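You operate a simulated robot arm through the tools that you are given. There is no shell and no other tool. Be economical: measure what you need, move in short steps, check, and stop when the job is done.

You run a simulated robot arm. Do the job below in one go: nothing can be reset, and whatever is moved stays where it is left.

## Task
The number pad came out faint: wipe it blank and set the force by the card.
Fine: lift knob to UP before the nest runs out; wipe with the damp black wiping pad, which goes back on the bench.

It is judged by the outcome, as a careful person would: the job done as asked, and still so three seconds after it is handed in. It fails if anything else is knocked over, pushed out of place, dropped, spilled or broken.

## Robot
A 6-joint arm with a two-finger parallel gripper, fixed in place. Base frame: the origin is at the foot of the arm, x ahead of it, y to its left, z up. Lengths are in cm, angles in degrees, forces in N, time in s.
With the tool pointing down near the work surface it reaches from about 14 to 42 cm from the base axis. Its first joint turns from -66.0 to 66.0 degrees. Payload 2.7 kg.
Tool frame: the origin (TCP) lies between the finger pads and is the grasp point; the fingertips stand 2.3 cm ahead of it; z points along the fingers, y is the line along which they close. Largest opening 9.4 cm; finger width 3.8, thickness 1; the body of the gripper, 5.4 by 9.6 cm, starts 3.9 cm behind the TCP.
Orientation is told as [roll, pitch, yaw] about the base's x, y, z axes, in that order, counted from this pose: with the fingers straight down and closing along the base's y, the tool's x points along the base's -x, its y along +y and its z along -z.

## Interface
- The arm moves only by the tool apply_moves. Its argument "deltas" is a list of rows, each an object of numbers (a shift or turn left out is 0, a gripper value left out holds the last): "tx", "ty", "tz": the shift along the tool's x, y, z in m; "rx", "ry", "rz": the turn, a rotation vector about the tool's x, y, z in degrees; "claw": the finger opening in m, from 0 to 0.094. In form: [{"tx": .., "ty": .., "tz": .., "rx": .., "ry": .., "rz": .., "claw": ..}, ...]. A call has 1 to 12 rows; each row is the pose to reach, as a shift and turn from the pose commanded when the call began, along the tool's axes at that moment. Rows are played at 5 a second. More than 5 cm and 8.6 degrees between two rows, or a gripper value outside its range, and nothing of the call is played. A pose out of reach is approached as far as the arm can. The call stops where the force on the tool passes 40 N (or 10 N more than at its start, if that is more) or the arm is blocked; 0.2 s more then pass. Each finger travels about 4.5 cm/s and halts on what it meets, pressing with about 28 N; the grip force reading is that of the motor and also rises with nothing between the fingers. The clock runs only during rows and for 0.2 s after the last one: add rows that repeat a pose to give the fingers time. The reply holds the time, the measured pose of the TCP, the force on the tool along the base axes, the opening and the grip force, in the units named above and with some noise.
- Cameras (640 x 400 px; columns grow to the right, rows downward): "scene" is fixed at [6.18, -42.55, 139.96]; the picture's right is [0.87, -0.50, 0.00], its down [-0.31, -0.54, -0.79] and it looks along [0.39, 0.68, -0.62] (base axes); focal length 274 px, centre (320, 200). "wrist" rides on the gripper at [-3.9, 0, -4.4] in the tool frame; the picture's right is [0.00, -1.00, 0.00], its down [0.97, 0.00, -0.24] and it looks along [0.24, 0.00, 0.97] (tool axes); focal length 218 px, centre (320, 200).
- get_image(camera): a new picture of that camera. No time passes.
- locate(camera, pixels): there is no depth. For up to 12 entries [column, row, z] of the newest picture of that camera ("zoom" is the newest enlarged one), the place [x, y] in the base frame at which the ray of that pixel passes the height z, good to about 0.3 cm. No time passes.
- enlarge(camera, box): a new picture of the part [left, top, right, bottom] of that camera's present view, enlarged. No time passes.
- sign_off(): hands the job in; it is judged then, once.

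Go step by step. Measure first, check grasps and placings, and put right what went wrong. The budget is 80 turns and 34 pictures, counting those below and the enlarged ones. Unless the task says otherwise, let go and move clear before handing in, and close with one line.

The tools are called as a command line: name --argument value ..., lists and objects as JSON in quotes. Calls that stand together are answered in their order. apply_moves: Moves the arm, as the interface text tells. Its arguments: {"type":"object","properties":{"deltas":{"type":"array"}},"required":["deltas"]} The other tools are called the same way: get_image (camera) takes a picture; locate (camera, pixels) gives the place at which the rays of pixels pass given heights; enlarge (camera, box) takes an enlarged picture of a part of a camera's view; sign_off () hands the job in.

At the start:

```text
time: 0.0
position: [36.11, -15.32, 123.14]
ee_rot: [0.0, -0.1, 0.0]
ft_force: [0.1, 0.2, -0.4]
gripper_width: 9.4
grasp_force: 0.0
```

scene: 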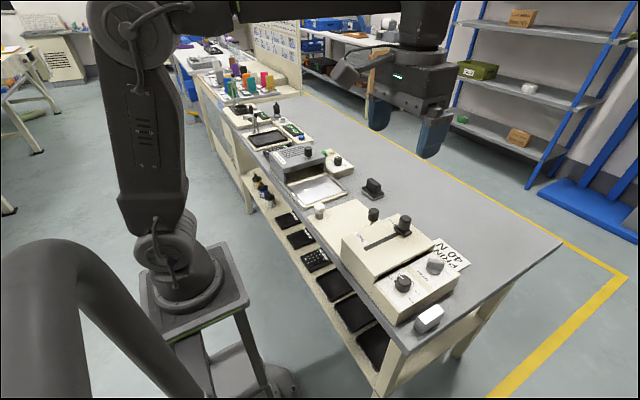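
wrist: 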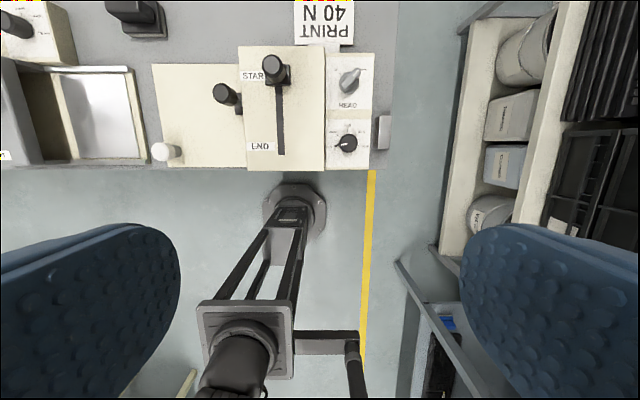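

The wrist picture shows a machine with a START/END slide, a HEAD knob (348,82), another dial (345,143), and a card "PRINT 40 N" (325,20). I look closer.

enlarge --camera "wrist" --box '[140, 0, 400, 170]'

enlarge --camera "scene" --box '[300, 170, 480, 350]'

enlarge --camera "scene" --box '[210, 80, 400, 220]'

```text
2.35 times, centred on (270, 85) of wrist
```

zoom: 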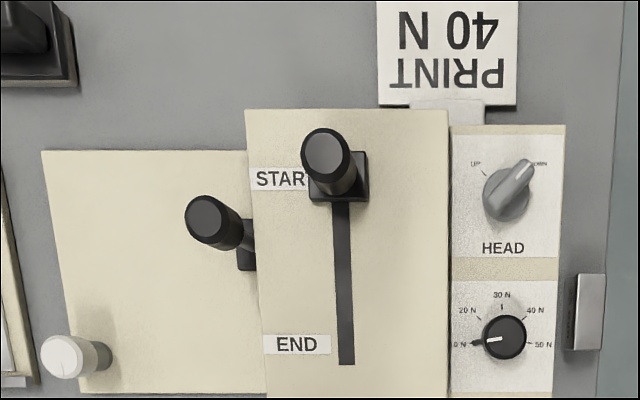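

```text
2.22 times, centred on (390, 260) of scene
```

zoom: 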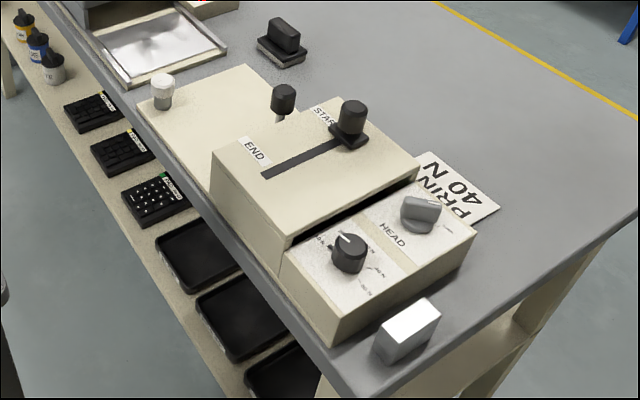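

```text
2.86 times, centred on (305, 150) of scene
```

zoom: 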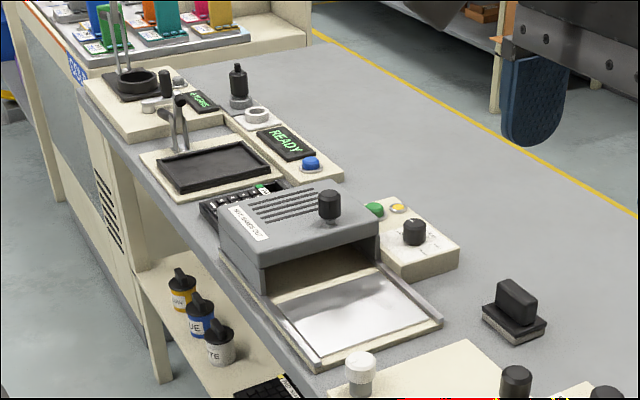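

The card reads 40 N and the force dial points at 10 N, while HEAD is at DOWN. The black wiper stands at scene (372,188), and I now measure the main points.

get_image --camera "wrist"

locate --camera "wrist" --pixels '[[152, 65, 36], [245, 168, 36], [240, 46, 46], [323, 170, 46], [349, 82, 46], [346, 143, 46], [370, 168, 44], [275, 65, 50], [228, 95, 48], [140, 20, 40], [165, 151, 40], [388, 133, 40]]'

locate --camera "scene" --pixels '[[372, 195, 36], [428, 330, 36], [372, 222, 36], [342, 237, 46], [404, 224, 50], [403, 282, 46], [436, 266, 46], [329, 341, 36]]'

```text
28 pictures are left
```

wrist: 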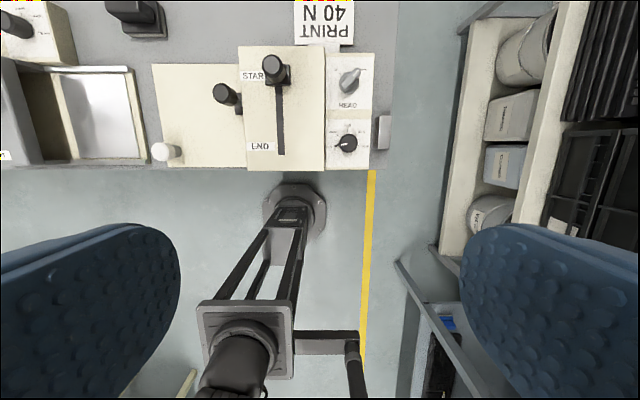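

```text
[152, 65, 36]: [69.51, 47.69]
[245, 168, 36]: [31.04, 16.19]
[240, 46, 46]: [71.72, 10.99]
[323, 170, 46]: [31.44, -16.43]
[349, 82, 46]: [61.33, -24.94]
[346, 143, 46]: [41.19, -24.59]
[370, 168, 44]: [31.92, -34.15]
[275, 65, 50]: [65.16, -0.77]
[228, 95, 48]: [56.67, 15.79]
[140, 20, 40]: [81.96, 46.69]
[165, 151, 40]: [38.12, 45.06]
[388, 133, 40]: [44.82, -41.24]
```

```text
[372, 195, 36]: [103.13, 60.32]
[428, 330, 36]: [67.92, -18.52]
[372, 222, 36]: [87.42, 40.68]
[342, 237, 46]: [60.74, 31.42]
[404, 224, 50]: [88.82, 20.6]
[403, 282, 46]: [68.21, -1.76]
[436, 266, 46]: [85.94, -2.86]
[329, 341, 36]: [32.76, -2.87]
```

Triangulating both cameras gives the dial top at about (40.6,-19.8,88) and the HEAD knob at (50.4,-20.2,88), so the bench sits near z≈80. I move closer for a better view, staying well above.

apply_moves --deltas '[{"tx": -0.02, "ty": 0.025, "tz": 0.025}, {"tx": -0.04, "ty": 0.05, "tz": 0.05}, {"tx": -0.06, "ty": 0.075, "tz": 0.075}, {"tx": -0.08, "ty": 0.1, "tz": 0.1}, {"tx": -0.08, "ty": 0.1, "tz": 0.1}]'

get_image --camera "wrist"

```text
time: 1.2
position: [44.08, -5.21, 113.0]
ee_rot: [0.0, 0.1, -0.1]
ft_force: [0.1, -0.4, 0.1]
gripper_width: 9.4
grasp_force: 0.0
```

```text
27 pictures are left
```

wrist: 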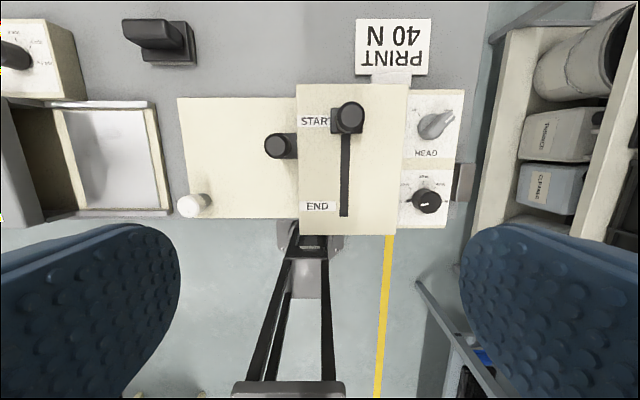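

The nest knob's top is at about (48,0,89), the slide knob at (51,-8.4,92.7), and the wiper near (61,16). I enlarge to understand the nest mechanism.

enlarge --camera "wrist" --box '[110, 10, 310, 230]'

enlarge --camera "wrist" --box '[380, 80, 480, 235]'

enlarge --camera "scene" --box '[300, 170, 420, 245]'

```text
1.82 times, centred on (210, 120) of wrist
```

zoom: 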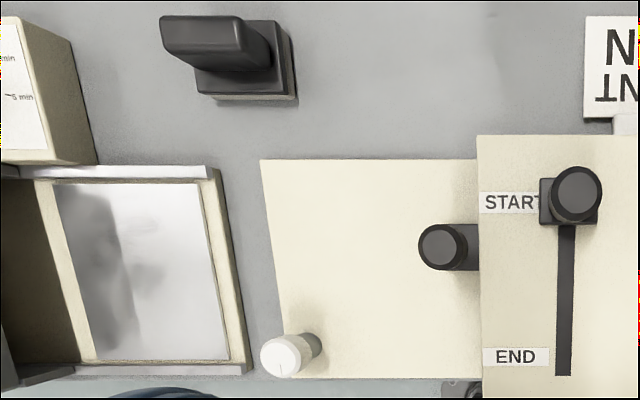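

```text
2.58 times, centred on (430, 158) of wrist
```

zoom: 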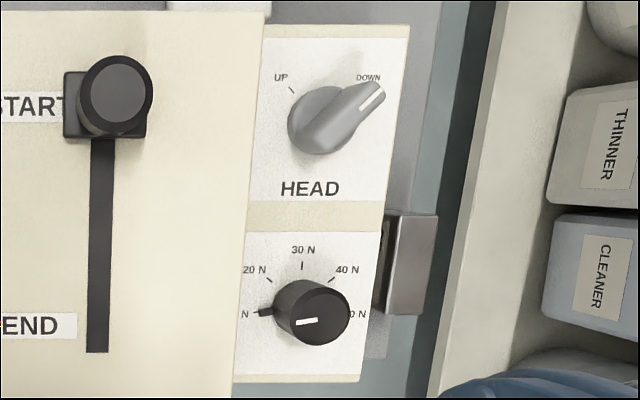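

```text
5.33 times, centred on (360, 208) of scene
```

zoom: 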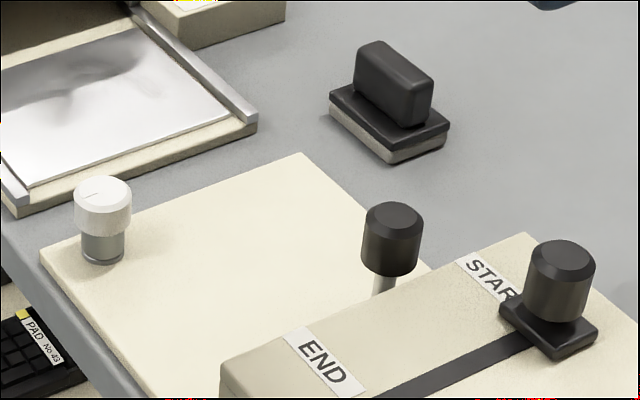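

The cover's right edge is at y≈-16.7 and the panel lies to its right, with both knobs near y=-20. I move above the panel for an accurate close view.

apply_moves --deltas '[{"tx": -0.005, "ty": -0.037, "tz": 0.03}, {"tx": -0.01, "ty": -0.074, "tz": 0.06}, {"tx": -0.015, "ty": -0.111, "tz": 0.09}, {"tx": -0.02, "ty": -0.148, "tz": 0.12}, {"tx": -0.02, "ty": -0.148, "tz": 0.12}]'

get_image --camera "wrist"

```text
time: 2.4
position: [46.07, -20.03, 101.1]
ee_rot: [0.1, 0.0, -0.1]
ft_force: [0.8, 0.4, 0.8]
gripper_width: 9.42
grasp_force: 0.0
```

```text
23 pictures are left
```

wrist: 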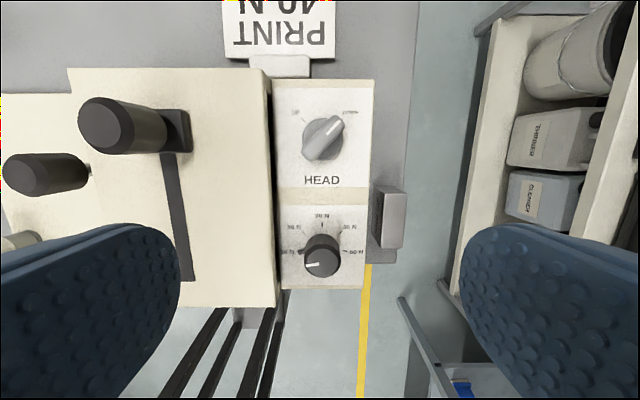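

The cover top comes out near z=88.3 and the panel top near 85.4. I enlarge the knobs to get their centres and heights exactly.

enlarge --camera "wrist" --box '[260, 70, 420, 300]'

enlarge --camera "scene" --box '[370, 230, 480, 340]'

```text
1.74 times, centred on (340, 185) of wrist
```

zoom: 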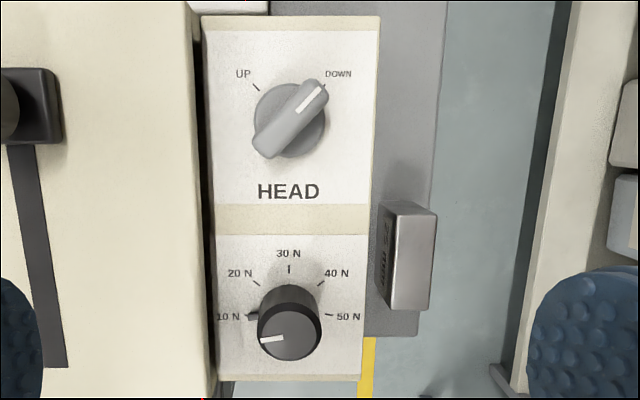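

```text
3.64 times, centred on (425, 285) of scene
```

zoom: 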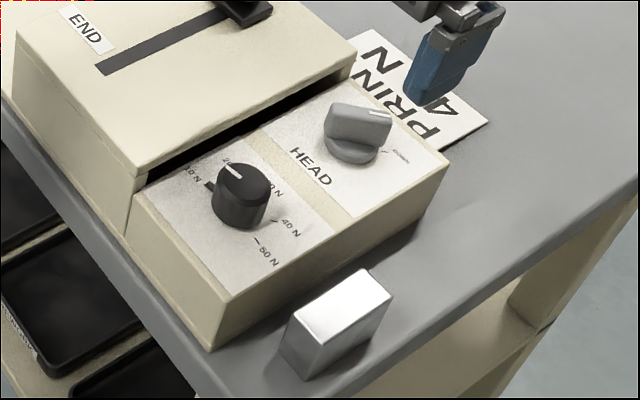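

Both knob tops are at z≈88.7: HEAD at (50.6,-20.2) with its bar at about -43°, and the dial at (40.1,-20.3). The dial must go clockwise about 150° (steps of 50° from 10 N). First HEAD: I hover over it with the fingers turned across the bar.

apply_moves --deltas '[{"tx": -0.008, "tz": 0.01, "rz": 7.2, "claw": 0.03}, {"tx": -0.016, "tz": 0.02, "rz": 14.4}, {"tx": -0.024, "tz": 0.03, "rz": 21.6}, {"tx": -0.032, "ty": -0.001, "tz": 0.04, "rz": 28.8}, {"tx": -0.04, "ty": -0.002, "tz": 0.05, "rz": 36}, {"tx": -0.045, "ty": -0.002, "tz": 0.06, "rz": 43}, {"tx": -0.045, "ty": -0.002, "tz": 0.07, "rz": 43}, {"tx": -0.045, "ty": -0.002, "tz": 0.07, "rz": 43}]'

get_image --camera "wrist"

```text
time: 4.2
position: [50.66, -20.28, 94.01]
ee_rot: [0.1, 0.0, -43.0]
ft_force: [-0.6, 0.2, -0.3]
gripper_width: 3.02
grasp_force: 0.0
```

```text
20 pictures are left
```

wrist: 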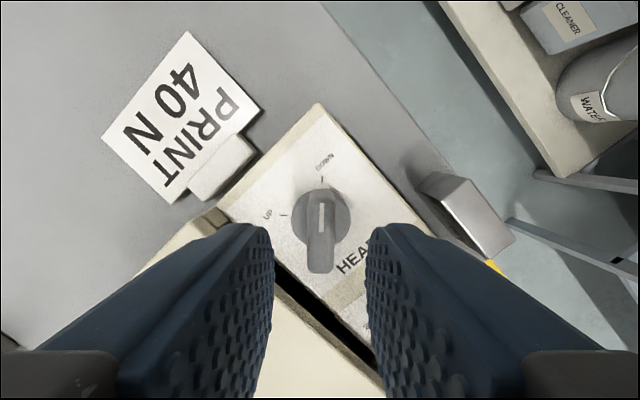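

The bar is upright at column 321 and centred between the fingers. I descend until the tips reach z≈87 and close.

apply_moves --deltas '[{"tz": 0.012}, {"tz": 0.024}, {"tz": 0.036}, {"tz": 0.047}, {"tz": 0.047, "claw": 0.02}, {"tz": 0.047, "claw": 0.008}, {"tz": 0.047, "claw": 0.005}, {"tz": 0.047, "claw": 0.005}]'

```text
time: 6.0
position: [50.66, -20.28, 89.42]
ee_rot: [0.0, 0.1, -43.0]
ft_force: [-4.4, -4.5, -1.2]
gripper_width: 1.3
grasp_force: 44.8
```

The bar is held at 1.3 cm. Now I turn it 90° counter-clockwise to UP.

apply_moves --deltas '[{"rz": -8.2}, {"rz": -16.4}, {"rz": -24.6}, {"rz": -32.8}, {"rz": -41}, {"rz": -49.2}, {"rz": -57.4}, {"rz": -65.6}, {"rz": -73.8}, {"rz": -82}, {"rz": -90}, {"rz": -90}]'

enlarge --camera "scene" --box '[370, 230, 480, 340]'

```text
time: 8.6
position: [50.67, -20.09, 89.42]
ee_rot: [0.2, -0.1, 46.9]
ft_force: [-9.4, 24.0, 3.8]
gripper_width: 1.3
grasp_force: 44.8
```

```text
3.64 times, centred on (425, 285) of scene
```

zoom: 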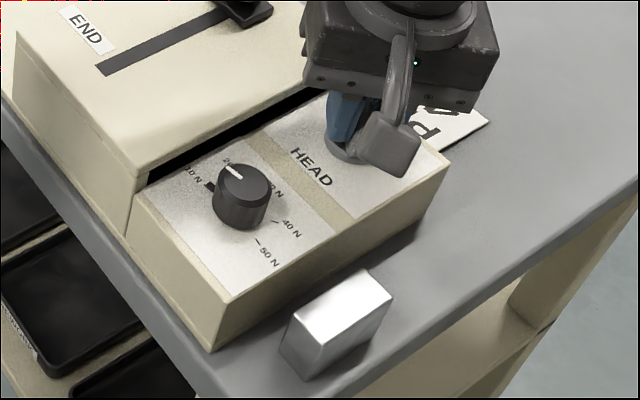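

The turn completed with about 25 N of side force. I open slightly, lift straight up, and check the pointer.

apply_moves --deltas '[{"claw": 0.02}, {"claw": 0.028}, {"claw": 0.028}, {"tz": -0.02}, {"tz": -0.045}, {"tz": -0.06}, {"tz": -0.06}]'

get_image --camera "wrist"

```text
time: 10.2
position: [50.68, -20.14, 95.58]
ee_rot: [0.1, 0.0, 46.9]
ft_force: [-0.2, 0.4, 0.3]
gripper_width: 2.81
grasp_force: 0.1
```

```text
18 pictures are left
```

wrist: 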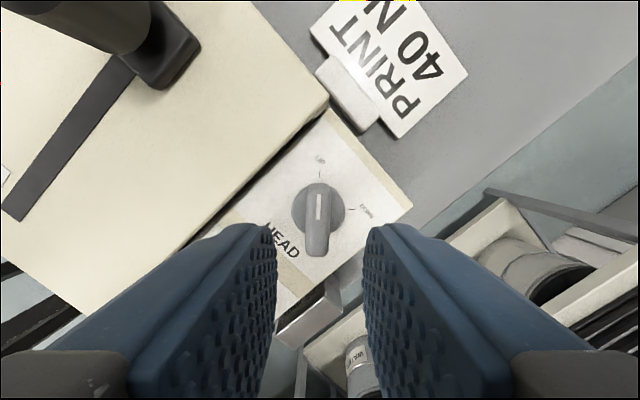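

The pointer now stands at UP. I move over the force dial and turn the fingers to yaw +75° so that a 150° clockwise turn ends at -75°.

apply_moves --deltas '[{"tx": 0.0182, "ty": 0.0193, "rz": -7, "claw": 0.046}, {"tx": 0.0364, "ty": 0.0385, "rz": -14}, {"tx": 0.0546, "ty": 0.0578, "rz": -21}, {"tx": 0.0728, "ty": 0.077, "rz": -28.1}, {"tx": 0.0728, "ty": 0.077, "rz": -28.1}, {"tx": 0.0728, "ty": 0.077, "rz": -28.1}]'

get_image --camera "wrist"

```text
time: 11.6
position: [40.07, -20.35, 95.36]
ee_rot: [0.0, 0.0, 75.1]
ft_force: [0.6, 0.2, -0.8]
gripper_width: 4.61
grasp_force: 0.2
```

```text
17 pictures are left
```

wrist: 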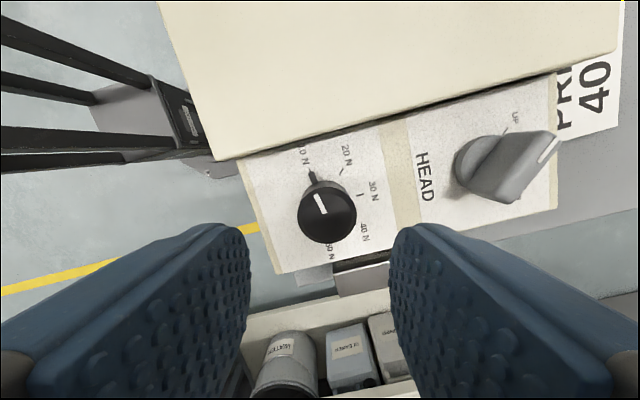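

The dial's centre is at (327,216) against an expected (320,221), so I shift -0.27 in tool x and -0.38 in tool y, descend and close.

apply_moves --deltas '[{"tx": -0.0027, "ty": -0.0038}, {"tx": -0.0027, "ty": -0.0038, "tz": 0.02}, {"tx": -0.0027, "ty": -0.0038, "tz": 0.04}, {"tx": -0.0027, "ty": -0.0038, "tz": 0.055}, {"tx": -0.0027, "ty": -0.0038, "tz": 0.063}, {"tx": -0.0027, "ty": -0.0038, "tz": 0.063, "claw": 0.036}, {"tx": -0.0027, "ty": -0.0038, "tz": 0.063, "claw": 0.028}, {"tx": -0.0027, "ty": -0.0038, "tz": 0.063, "claw": 0.026}, {"tx": -0.0027, "ty": -0.0038, "tz": 0.063, "claw": 0.026}]'

```text
time: 13.6
position: [40.49, -20.15, 89.1]
ee_rot: [0.0, 0.0, 75.1]
ft_force: [5.2, -1.6, -7.2]
gripper_width: 3.18
grasp_force: 44.5
```

The dial is gripped at 3.18 cm. I turn the first 80° clockwise.

apply_moves --deltas '[{"rz": 8}, {"rz": 16}, {"rz": 24}, {"rz": 32}, {"rz": 40}, {"rz": 48}, {"rz": 56}, {"rz": 64}, {"rz": 72}, {"rz": 80}, {"rz": 80}]'

```text
time: 16.0
position: [40.57, -20.27, 89.05]
ee_rot: [0.1, 0.0, -5.0]
ft_force: [16.2, -14.0, -21.3]
gripper_width: 3.18
grasp_force: 44.6
```

The side force is growing to about 30 N because the grip is slightly off axis. I ease 1 mm toward it and turn on to 115°.

apply_moves --deltas '[{"tx": -0.001, "ty": -0.001, "tz": 0.001}, {"tx": -0.001, "ty": -0.001, "tz": 0.001, "rz": 8}, {"tx": -0.001, "ty": -0.001, "tz": 0.001, "rz": 16}, {"tx": -0.001, "ty": -0.001, "tz": 0.001, "rz": 24}, {"tx": -0.001, "ty": -0.001, "tz": 0.001, "rz": 32}, {"tx": -0.001, "ty": -0.001, "tz": 0.001, "rz": 35}]'

```text
time: 17.4
position: [40.52, -20.14, 89.06]
ee_rot: [0.0, 0.0, -40.0]
ft_force: [-8.6, 0.4, 21.7]
gripper_width: 3.17
grasp_force: 44.9
```

Forces are lower now, so I turn the last 35°.

apply_moves --deltas '[{"tz": -0.0005, "rz": 8}, {"tz": -0.0005, "rz": 16}, {"tz": -0.0005, "rz": 24}, {"tz": -0.0005, "rz": 32}, {"tz": -0.0005, "rz": 35}, {"tz": -0.0005, "rz": 35}]'

apply_moves --deltas '[{"claw": 0.038}, {"claw": 0.046}, {"claw": 0.046}, {"tz": -0.02}, {"tz": -0.045}, {"tz": -0.065}, {"tz": -0.065}]'

get_image --camera "wrist"

```text
time: 18.8
position: [40.49, -20.35, 89.19]
ee_rot: [0.0, -0.1, -75.0]
ft_force: [-18.7, -2.4, 25.6]
gripper_width: 3.15
grasp_force: 44.9
```

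```text
time: 20.4
position: [40.56, -20.25, 95.52]
ee_rot: [0.0, -0.1, -74.9]
ft_force: [0.1, -0.8, 0.3]
gripper_width: 4.58
grasp_force: 0.1
```

```text
16 pictures are left
```

wrist: 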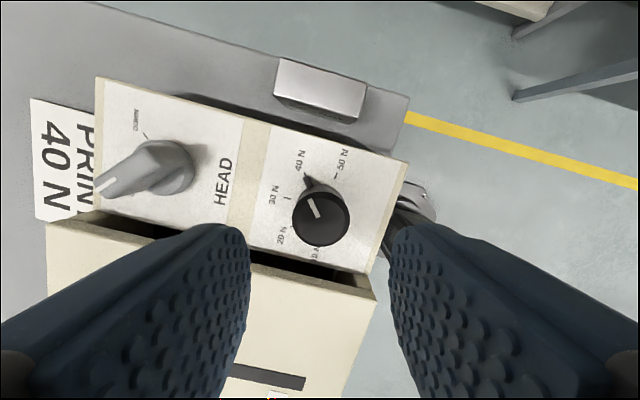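

The dial's pointer now stands near 40 N. I enlarge to verify it.

enlarge --camera "wrist" --box '[250, 140, 370, 260]'

```text
3.33 times, centred on (310, 200) of wrist
```

zoom: 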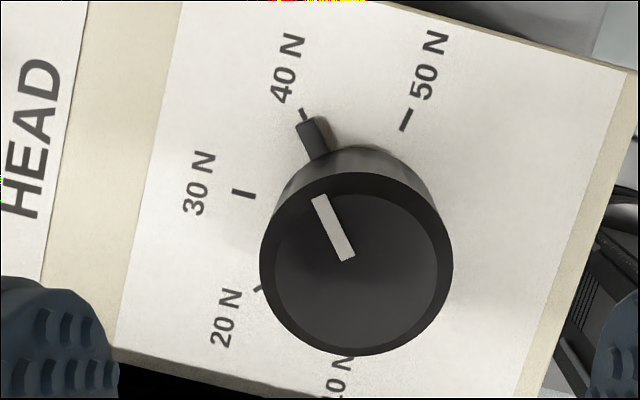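

The dial is exactly at 40 N. I rise and move over the plate to look at the nest, turning back to yaw 0.

apply_moves --deltas '[{"tz": -0.04}, {"tz": -0.08}, {"tz": -0.1, "tx": 0.0261, "ty": 0.011, "rz": -8.33, "claw": 0.06}, {"tz": -0.1, "tx": 0.0522, "ty": 0.022, "rz": -16.6}, {"tz": -0.1, "tx": 0.0783, "ty": 0.033, "rz": -25}, {"tz": -0.1, "tx": 0.1044, "ty": 0.044, "rz": -33.3}, {"tz": -0.1, "tx": 0.1305, "ty": 0.055, "rz": -41.6}, {"tz": -0.1, "tx": 0.1566, "ty": 0.066, "rz": -50}, {"tz": -0.1, "tx": 0.1827, "ty": 0.077, "rz": -58.3}, {"tz": -0.1, "tx": 0.2088, "ty": 0.088, "rz": -66.6}, {"tz": -0.1, "tx": 0.235, "ty": 0.099, "rz": -75}, {"tz": -0.1, "tx": 0.235, "ty": 0.099, "rz": -75}]'

get_image --camera "wrist"

```text
time: 23.0
position: [44.06, 5.01, 105.47]
ee_rot: [0.0, 0.0, 0.1]
ft_force: [-0.2, -0.8, 0.0]
gripper_width: 6.02
grasp_force: 0.0
```

```text
14 pictures are left
```

wrist: 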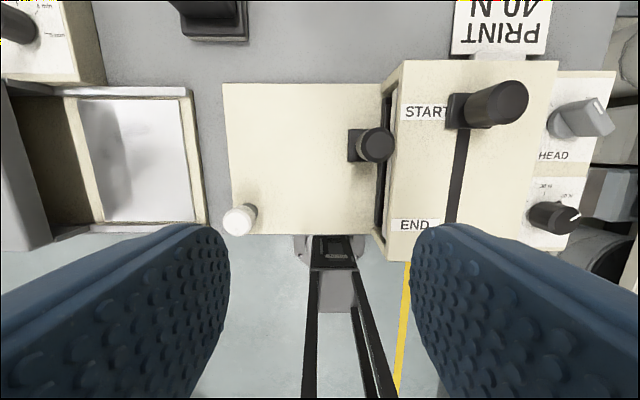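

The nest opening shows under the cover at (383,165), and the nest knob (377,146) sits on a black block at its front. I hover over it at yaw 90, so the fingers close along x and stay clear of the cover.

apply_moves --deltas '[{"tx": -0.005, "ty": -0.004, "tz": 0.01, "rz": -8.2}, {"tx": -0.01, "ty": -0.008, "tz": 0.02, "rz": -16.4}, {"tx": -0.015, "ty": -0.012, "tz": 0.03, "rz": -24.6}, {"tx": -0.02, "ty": -0.016, "tz": 0.04, "rz": -32.8}, {"tx": -0.025, "ty": -0.02, "tz": 0.05, "rz": -41}, {"tx": -0.03, "ty": -0.025, "tz": 0.06, "rz": -49.2}, {"tx": -0.035, "ty": -0.03, "tz": 0.07, "rz": -57.4}, {"tx": -0.039, "ty": -0.035, "tz": 0.08, "rz": -65.6}, {"tx": -0.039, "ty": -0.04, "tz": 0.09, "rz": -73.8}, {"tx": -0.039, "ty": -0.045, "tz": 0.095, "rz": -82}, {"tx": -0.039, "ty": -0.045, "tz": 0.095, "rz": -90}, {"tx": -0.039, "ty": -0.045, "tz": 0.095, "rz": -90}]'

get_image --camera "wrist"

```text
time: 25.6
position: [47.94, 0.53, 96.18]
ee_rot: [0.1, 0.0, 90.2]
ft_force: [-0.5, 0.4, 0.4]
gripper_width: 6.0
grasp_force: 0.0
```

```text
13 pictures are left
```

wrist: 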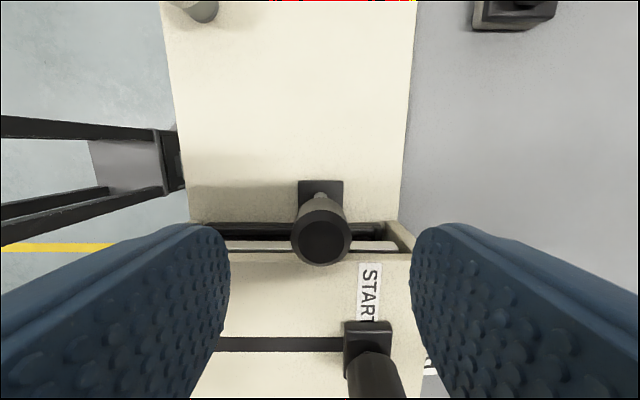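

The knob's top is at (321,240), i.e. at y≈-0.7, and the cover edge (row 253) is at y≈-1.5. I shift 0.25 cm away from the cover, descend and close on the knob.

apply_moves --deltas '[{"tx": -0.0025}, {"tx": -0.0025, "tz": 0.025}, {"tx": -0.0025, "tz": 0.05}, {"tx": -0.0025, "tz": 0.066}, {"tx": -0.0025, "tz": 0.076}, {"tx": -0.0025, "tz": 0.076, "claw": 0.045}, {"tx": -0.0025, "tz": 0.076, "claw": 0.032}, {"tx": -0.0025, "tz": 0.076, "claw": 0.022}, {"tx": -0.0025, "tz": 0.076, "claw": 0.022}, {"tx": -0.0025, "tz": 0.076, "claw": 0.022}]'

```text
time: 27.8
position: [47.91, 0.81, 88.41]
ee_rot: [0.1, 0.0, 90.1]
ft_force: [9.3, 0.7, -3.7]
gripper_width: 2.97
grasp_force: 45.1
```

The knob is gripped. I pull the nest out toward +y gently.

apply_moves --deltas '[{"tx": -0.005}, {"tx": -0.01}, {"tx": -0.02}, {"tx": -0.03}, {"tx": -0.04}, {"tx": -0.05}]'

get_image --camera "scene"

```text
time: 29.2
position: [48.08, 5.82, 88.54]
ee_rot: [-0.1, 0.0, 90.0]
ft_force: [15.7, -3.0, -5.8]
gripper_width: 2.96
grasp_force: 44.6
```

```text
12 pictures are left
```

scene: 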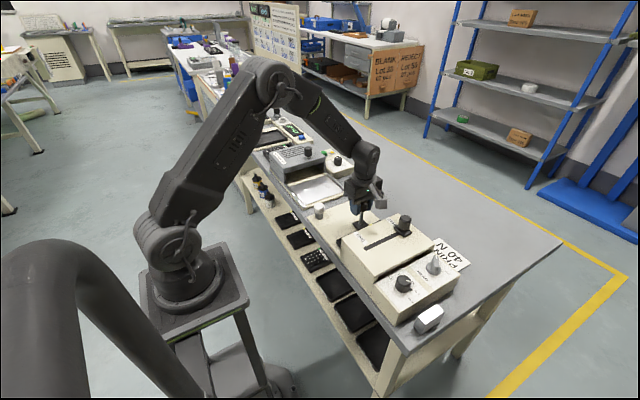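

It slides freely with about 3 N. I keep pulling in small steps until it stops.

apply_moves --deltas '[{"tx": -0.01, "ty": -0.001}, {"tx": -0.02, "ty": -0.001}, {"tx": -0.03, "ty": -0.001}, {"tx": -0.04, "ty": -0.001}, {"tx": -0.045, "ty": -0.001}, {"tx": -0.05, "ty": -0.001}, {"tx": -0.055, "ty": -0.001}, {"tx": -0.06, "ty": -0.001}]'

enlarge --camera "scene" --box '[290, 160, 430, 270]'

```text
time: 31.0
position: [48.02, 11.72, 88.52]
ee_rot: [0.1, 0.0, 90.1]
ft_force: [-1.5, -1.3, -9.9]
gripper_width: 2.98
grasp_force: 44.6
```

```text
3.64 times, centred on (360, 215) of scene
```

zoom: 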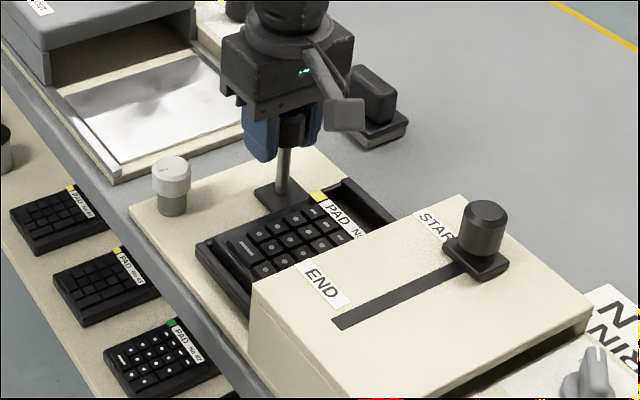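

The number pad is coming out in its tray. I continue toward +y until the stop, in finer steps.

apply_moves --deltas '[{"tx": -0.005}, {"tx": -0.01}, {"tx": -0.015}, {"tx": -0.02}, {"tx": -0.025}, {"tx": -0.03}, {"tx": -0.034}, {"tx": -0.038}]'

enlarge --camera "scene" --box '[290, 160, 430, 270]'

```text
time: 32.8
position: [47.95, 15.52, 88.48]
ee_rot: [0.0, 0.1, 90.1]
ft_force: [-6.2, -0.1, -7.8]
gripper_width: 2.98
grasp_force: 45.1
```

```text
3.64 times, centred on (360, 215) of scene
```

zoom: 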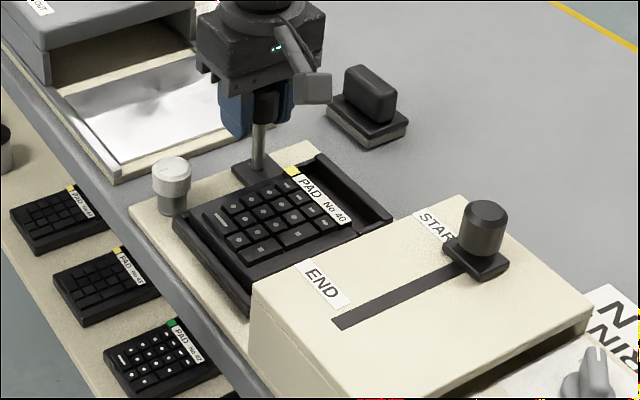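

The pad "No 40" is fully clear of the cover. I try a little further to find the end stop, watching the force.

apply_moves --deltas '[{"tx": -0.003}, {"tx": -0.006}, {"tx": -0.009}, {"tx": -0.012}]'

```text
time: 33.8
position: [48.08, 16.48, 88.52]
ee_rot: [0.1, 0.3, 89.9]
ft_force: [-8.1, -35.3, 1.0]
gripper_width: 2.97
grasp_force: 44.6
```

It met the end stop (35 N). I relax by 1.5 mm, release, lift clear, and look down at the pad.

apply_moves --deltas '[{"tx": -0.0105}, {"tx": -0.0105, "claw": 0.045}, {"tx": -0.0105, "claw": 0.06}, {"tx": -0.0105, "claw": 0.06}, {"tx": -0.0105, "tz": -0.03}, {"tx": -0.0105, "tz": -0.07}, {"tx": -0.0105, "tz": -0.11}, {"tx": -0.0105, "tz": -0.15}, {"tx": -0.0105, "tz": -0.15}]'

get_image --camera "wrist"

```text
time: 35.8
position: [48.12, 17.8, 103.4]
ee_rot: [0.0, -0.1, 90.1]
ft_force: [0.1, 0.8, 0.1]
gripper_width: 6.0
grasp_force: 0.1
```

```text
9 pictures are left
```

wrist: 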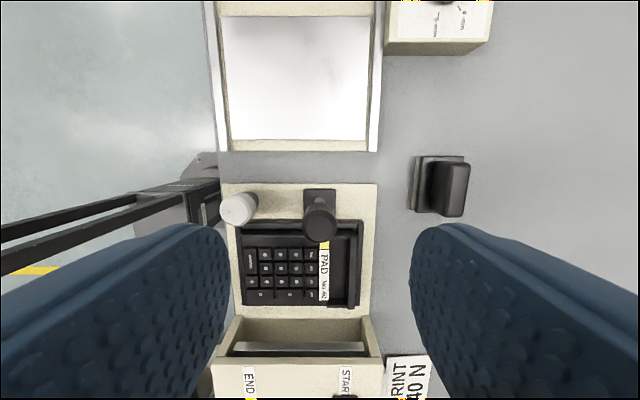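

The nest knob is at y≈15.2 with the pad fully exposed, and the stop held. The wiper's handle top is at about (62.6,17.2,85), long along y, so this yaw suits it; I hover over it with the claw at 6 cm.

apply_moves --deltas '[{"ty": -0.035, "tx": 0.002}, {"ty": -0.07, "tx": 0.004}, {"ty": -0.105, "tx": 0.006, "tz": 0.03}, {"ty": -0.145, "tx": 0.006, "tz": 0.06}, {"ty": -0.145, "tx": 0.006, "tz": 0.09}, {"ty": -0.145, "tx": 0.006, "tz": 0.09}]'

get_image --camera "wrist"

```text
time: 37.2
position: [61.69, 16.98, 94.32]
ee_rot: [0.0, 0.0, 90.1]
ft_force: [-1.0, -1.0, 0.2]
gripper_width: 5.99
grasp_force: 0.0
out of reach, approached as far as the arm can: row 4, 5, 6
```

```text
8 pictures are left
```

wrist: 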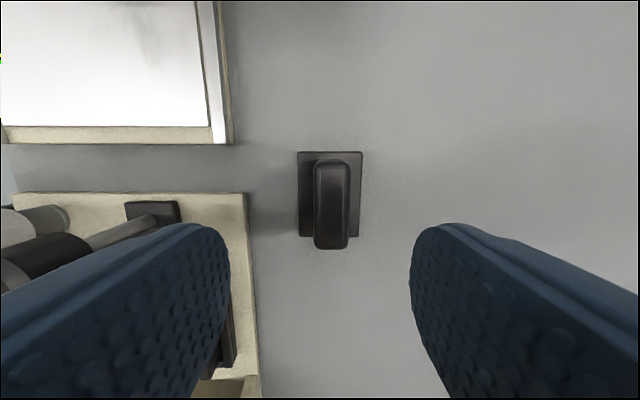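

The arm tops out near x=61.7 here, but the handle (columns 313–350, x≈62.5) still lies between the fingers. I descend part way and see how far it reaches at the lower height.

apply_moves --deltas '[{"tz": 0.015}, {"tz": 0.03}, {"tz": 0.045}, {"tz": 0.06}, {"tz": 0.06}]'

```text
time: 38.4
position: [61.73, 16.99, 88.32]
ee_rot: [0.1, -0.1, 90.1]
ft_force: [0.9, -0.8, -0.5]
gripper_width: 6.03
grasp_force: 0.0
```

At z=88 there is no reach limit reported. I shift 0.7 cm toward +x and go down to z≈85.2.

apply_moves --deltas '[{"ty": -0.007, "tx": -0.002, "tz": 0.01}, {"ty": -0.007, "tx": -0.002, "tz": 0.02}, {"ty": -0.007, "tx": -0.002, "tz": 0.03}, {"ty": -0.007, "tx": -0.002, "tz": 0.03}]'

```text
time: 39.4
position: [61.93, 17.06, 85.35]
ee_rot: [0.1, 0.0, 90.1]
ft_force: [-0.3, 0.4, 0.3]
gripper_width: 6.0
grasp_force: 0.0
out of reach, approached as far as the arm can: row 1, 2, 3, 4
```

x=61.9 is close enough. I close, so the fingers draw the handle in by about half a centimetre.

apply_moves --deltas '[{"tz": 0.003}, {"tz": 0.003, "claw": 0.045}, {"tz": 0.003, "claw": 0.032}, {"tz": 0.003, "claw": 0.022}, {"tz": 0.003, "claw": 0.014}, {"tz": 0.003, "claw": 0.014}, {"tz": 0.003, "claw": 0.014}]'

```text
time: 41.0
position: [61.85, 17.02, 85.18]
ee_rot: [0.0, 0.0, 90.1]
ft_force: [0.0, -0.2, 0.5]
gripper_width: 2.35
grasp_force: 27.9
```

The wiper is held at 2.35 cm, with its felt about 4.7 cm below the TCP. The keys span roughly x 39–48, y 2.5–10. I lift to z≈97, clear of everything, and carry it over the pad's left half.

apply_moves --deltas '[{"tz": -0.03}, {"tz": -0.07}, {"tz": -0.12}, {"tz": -0.12, "tx": 0.02, "ty": 0.04}, {"tz": -0.12, "tx": 0.042, "ty": 0.08}, {"tz": -0.12, "tx": 0.064, "ty": 0.12}, {"tz": -0.12, "tx": 0.086, "ty": 0.16}, {"tz": -0.12, "tx": 0.107, "ty": 0.202}, {"tz": -0.12, "tx": 0.107, "ty": 0.206}, {"tz": -0.12, "tx": 0.107, "ty": 0.206}]'

get_image --camera "wrist"

```text
time: 43.2
position: [41.22, 6.11, 97.02]
ee_rot: [0.0, 0.0, 90.1]
ft_force: [0.3, 0.4, -1.2]
gripper_width: 2.34
grasp_force: 28.0
out of reach, approached as far as the arm can: row 3
```

```text
7 pictures are left
```

wrist: 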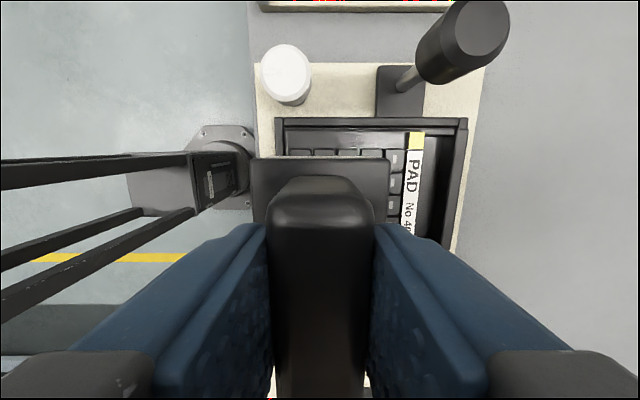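

The wiper is centred over the left columns; the keys run from column 285 (x≈38.5) to 403 (x≈47.6). I lower it until it just presses on the keys.

apply_moves --deltas '[{"ty": 0.002, "tz": 0.03}, {"ty": 0.002, "tz": 0.055}, {"ty": 0.002, "tz": 0.07}, {"ty": 0.002, "tz": 0.075}, {"ty": 0.002, "tz": 0.078}, {"ty": 0.002, "tz": 0.08}]'

```text
time: 44.6
position: [41.32, 6.26, 89.24]
ee_rot: [-0.3, -0.1, 90.0]
ft_force: [-2.6, 0.0, 22.2]
gripper_width: 2.35
grasp_force: 28.2
```

Contact at z≈89.2 with 22 N. I ease 1 mm and stroke along y over the left columns.

apply_moves --deltas '[{"tz": -0.001}, {"tz": -0.001, "tx": 0.008}, {"tz": -0.001, "tx": 0.016}, {"tz": -0.001, "tx": 0.008}, {"tz": -0.001}, {"tz": -0.001, "tx": -0.008}, {"tz": -0.001, "tx": -0.016}, {"tz": -0.001, "tx": -0.008}, {"tz": -0.001}, {"tz": -0.001, "tx": 0.012}, {"tz": -0.001, "tx": -0.012}, {"tz": -0.001}]'

```text
time: 47.2
position: [41.08, 6.29, 89.22]
ee_rot: [0.0, 0.1, 90.1]
ft_force: [0.3, 2.9, 6.4]
gripper_width: 2.35
grasp_force: 27.6
```

Wiping smoothly at about 6 N. I continue over the middle and right columns.

apply_moves --deltas '[{"ty": -0.011, "tz": 0.0004}, {"ty": -0.022, "tz": 0.0004}, {"ty": -0.022, "tx": 0.008, "tz": 0.0004}, {"ty": -0.022, "tx": 0.016, "tz": 0.0004}, {"ty": -0.022, "tz": 0.0004}, {"ty": -0.022, "tx": -0.016, "tz": 0.0004}, {"ty": -0.022, "tz": 0.0004}, {"ty": -0.022, "tx": 0.015, "tz": 0.0004}, {"ty": -0.022, "tz": 0.0004}, {"ty": -0.022, "tx": -0.015, "tz": 0.0004}, {"ty": -0.022, "tz": 0.0004}]'

apply_moves --deltas '[{"ty": -0.011}, {"ty": -0.022}, {"ty": -0.022, "tx": 0.008}, {"ty": -0.022, "tx": 0.016}, {"ty": -0.022}, {"ty": -0.022, "tx": -0.016}, {"ty": -0.022}, {"ty": -0.022, "tx": 0.015}, {"ty": -0.022}, {"ty": -0.022, "tx": -0.015}, {"ty": -0.022}]'

```text
time: 49.6
position: [43.46, 6.47, 89.28]
ee_rot: [0.0, 0.1, 90.1]
ft_force: [0.6, 1.6, 15.5]
gripper_width: 2.34
grasp_force: 27.7
```

```text
time: 52.0
position: [45.51, 6.38, 89.13]
ee_rot: [0.0, 0.0, 90.2]
ft_force: [0.4, 2.9, 11.8]
gripper_width: 2.37
grasp_force: 28.0
```

I add two cross strokes along x, then lift and look at the pad.

apply_moves --deltas '[{"tx": 0.015}, {"tx": 0.015, "ty": 0.015}, {"tx": 0.015, "ty": 0.03}, {"tx": 0.015, "ty": 0.044}, {"tx": 0.0, "ty": 0.044}, {"tx": -0.015, "ty": 0.044}, {"tx": -0.015, "ty": 0.03}, {"tx": -0.015, "ty": 0.015}, {"tx": -0.015, "ty": 0}, {"ty": 0}]'

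apply_moves --deltas '[{"tz": -0.02}, {"tz": -0.05}, {"tz": -0.08, "ty": -0.01}, {"tz": -0.08, "ty": -0.05}, {"tz": -0.08, "ty": -0.09}, {"tz": -0.08, "ty": -0.13}, {"tz": -0.08, "ty": -0.13}]'

enlarge --camera "scene" --box '[310, 180, 400, 250]'

```text
time: 54.2
position: [45.61, 6.22, 89.15]
ee_rot: [-0.1, 0.0, 90.1]
ft_force: [1.5, 1.6, 9.9]
gripper_width: 2.34
grasp_force: 28.0
```

```text
time: 55.8
position: [58.55, 6.3, 97.17]
ee_rot: [0.0, 0.0, 90.2]
ft_force: [-0.1, 0.2, -1.7]
gripper_width: 2.31
grasp_force: 27.5
```

```text
5.71 times, centred on (355, 215) of scene
```

zoom: 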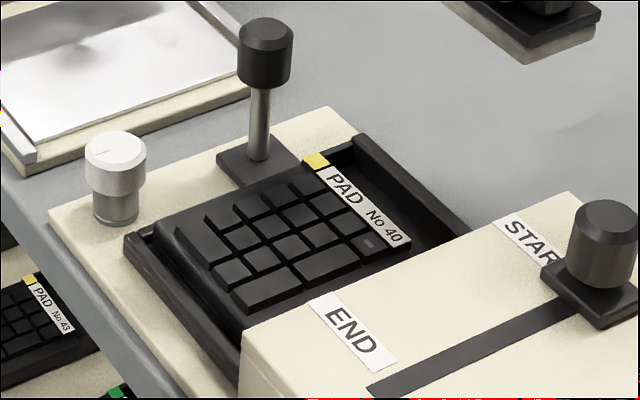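

All keys are blank except a faint mark on the one key at zoom (370,243): right column, nearest the cover (x≈47, y≈3). I go back and wipe there.

apply_moves --deltas '[{"ty": 0.04}, {"ty": 0.08, "tx": 0.01}, {"ty": 0.12, "tx": 0.02}, {"ty": 0.122, "tx": 0.02}, {"ty": 0.122, "tx": 0.02, "tz": 0.04}, {"ty": 0.122, "tx": 0.02, "tz": 0.07}, {"ty": 0.122, "tx": 0.02, "tz": 0.0785}, {"ty": 0.122, "tx": 0.02, "tz": 0.0805}]'

apply_moves --deltas '[{"tx": 0.005}, {"tx": -0.012}, {"tx": 0.007}, {"tx": -0.012}, {"tx": 0.007, "ty": -0.005}, {"tx": -0.012, "ty": -0.005}, {"tx": 0.007, "ty": -0.005}, {"tx": 0.007, "ty": 0.008}, {"tx": 0.007, "ty": -0.005}, {"tx": 0, "ty": 0.005}, {"tx": 0}]'

```text
time: 57.6
position: [46.41, 4.34, 89.11]
ee_rot: [-0.1, 0.0, 90.1]
ft_force: [-1.3, 0.5, 4.3]
gripper_width: 2.32
grasp_force: 27.6
```

```text
time: 60.0
position: [46.52, 4.27, 89.18]
ee_rot: [0.0, 0.0, 90.2]
ft_force: [-6.3, 0.9, 16.0]
gripper_width: 2.32
grasp_force: 28.3
```

I lift away again toward +x and check the key.

apply_moves --deltas '[{"tz": -0.02}, {"tz": -0.05}, {"tz": -0.08, "ty": -0.01}, {"tz": -0.08, "ty": -0.05}, {"tz": -0.08, "ty": -0.09}, {"tz": -0.08, "ty": -0.12}, {"tz": -0.08, "ty": -0.12}]'

enlarge --camera "scene" --box '[325, 200, 385, 240]'

```text
time: 61.6
position: [58.46, 4.29, 97.17]
ee_rot: [0.0, 0.0, 90.0]
ft_force: [0.0, 0.3, -1.4]
gripper_width: 2.34
grasp_force: 27.3
```

```text
10.00 times, centred on (355, 220) of scene
```

zoom: 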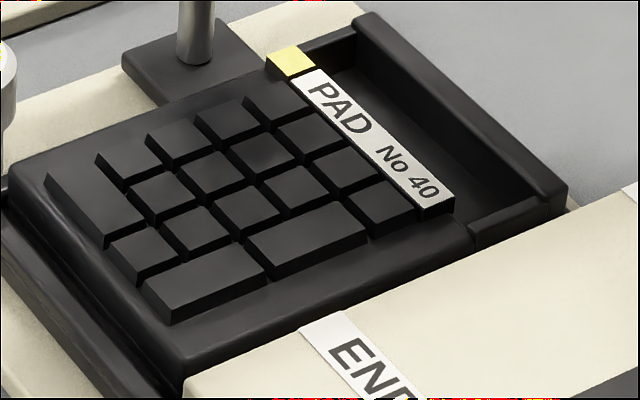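

All keys are blank. I return the wiper to its place on the bench at about (61.4,17).

apply_moves --deltas '[{"ty": -0.02, "tz": 0.01}, {"ty": -0.029, "tx": -0.035, "tz": 0.03}, {"ty": -0.029, "tx": -0.07, "tz": 0.045}, {"ty": -0.029, "tx": -0.105, "tz": 0.06}, {"ty": -0.029, "tx": -0.127, "tz": 0.08}, {"ty": -0.029, "tx": -0.127, "tz": 0.1}, {"ty": -0.029, "tx": -0.127, "tz": 0.112}, {"ty": -0.029, "tx": -0.127, "tz": 0.117}]'

```text
time: 63.4
position: [61.35, 16.94, 85.45]
ee_rot: [-0.1, 0.0, 90.1]
ft_force: [0.3, 1.1, 0.2]
gripper_width: 2.37
grasp_force: 27.8
```

It is almost touching (the weight reading has gone). I lower 2 mm, release and lift clear.

apply_moves --deltas '[{"tz": 0.001}, {"tz": 0.002}, {"tz": 0.002, "claw": 0.035}, {"tz": 0.002, "claw": 0.05}, {"tz": 0.002, "claw": 0.055}, {"tz": 0.002, "claw": 0.055}, {"tz": -0.02}, {"tz": -0.05}, {"tz": -0.08}]'

apply_moves --deltas '[{"tz": -0.03, "ty": 0.03}, {"tz": -0.06, "ty": 0.06}, {"tz": -0.1, "ty": 0.09}, {"tz": -0.14, "ty": 0.12}, {"tz": -0.14, "ty": 0.12}]'

get_image --camera "wrist"

get_image --camera "scene"

```text
time: 65.4
position: [61.29, 16.88, 93.39]
ee_rot: [0.0, 0.1, 90.2]
ft_force: [0.4, -0.3, 0.0]
gripper_width: 5.5
grasp_force: 0.0
```

```text
time: 66.6
position: [49.32, 16.87, 107.48]
ee_rot: [0.0, 0.0, 90.1]
ft_force: [-1.0, 0.0, -0.6]
gripper_width: 5.51
grasp_force: 0.1
```

```text
4 pictures are left
```

wrist: 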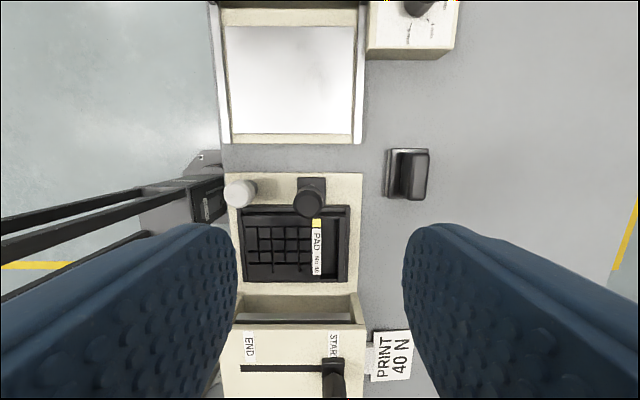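

```text
3 pictures are left
```

scene: 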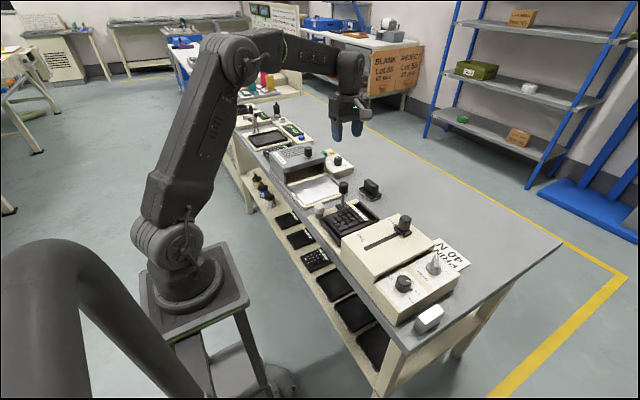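

The pad is blank, the wiper is upright on the bench at scene (370,189), HEAD is at UP, the dial is at 40 N and the arm is clear. I hand in.

sign_off

```text
The job is handed in.
```

The number pad (No 40) is wiped blank and the force dial is set to 40 N as on the card. HEAD was turned to UP before I ran the nest out. The nest is still out, and the wiping pad is back on the bench, about 1 cm from its old spot.
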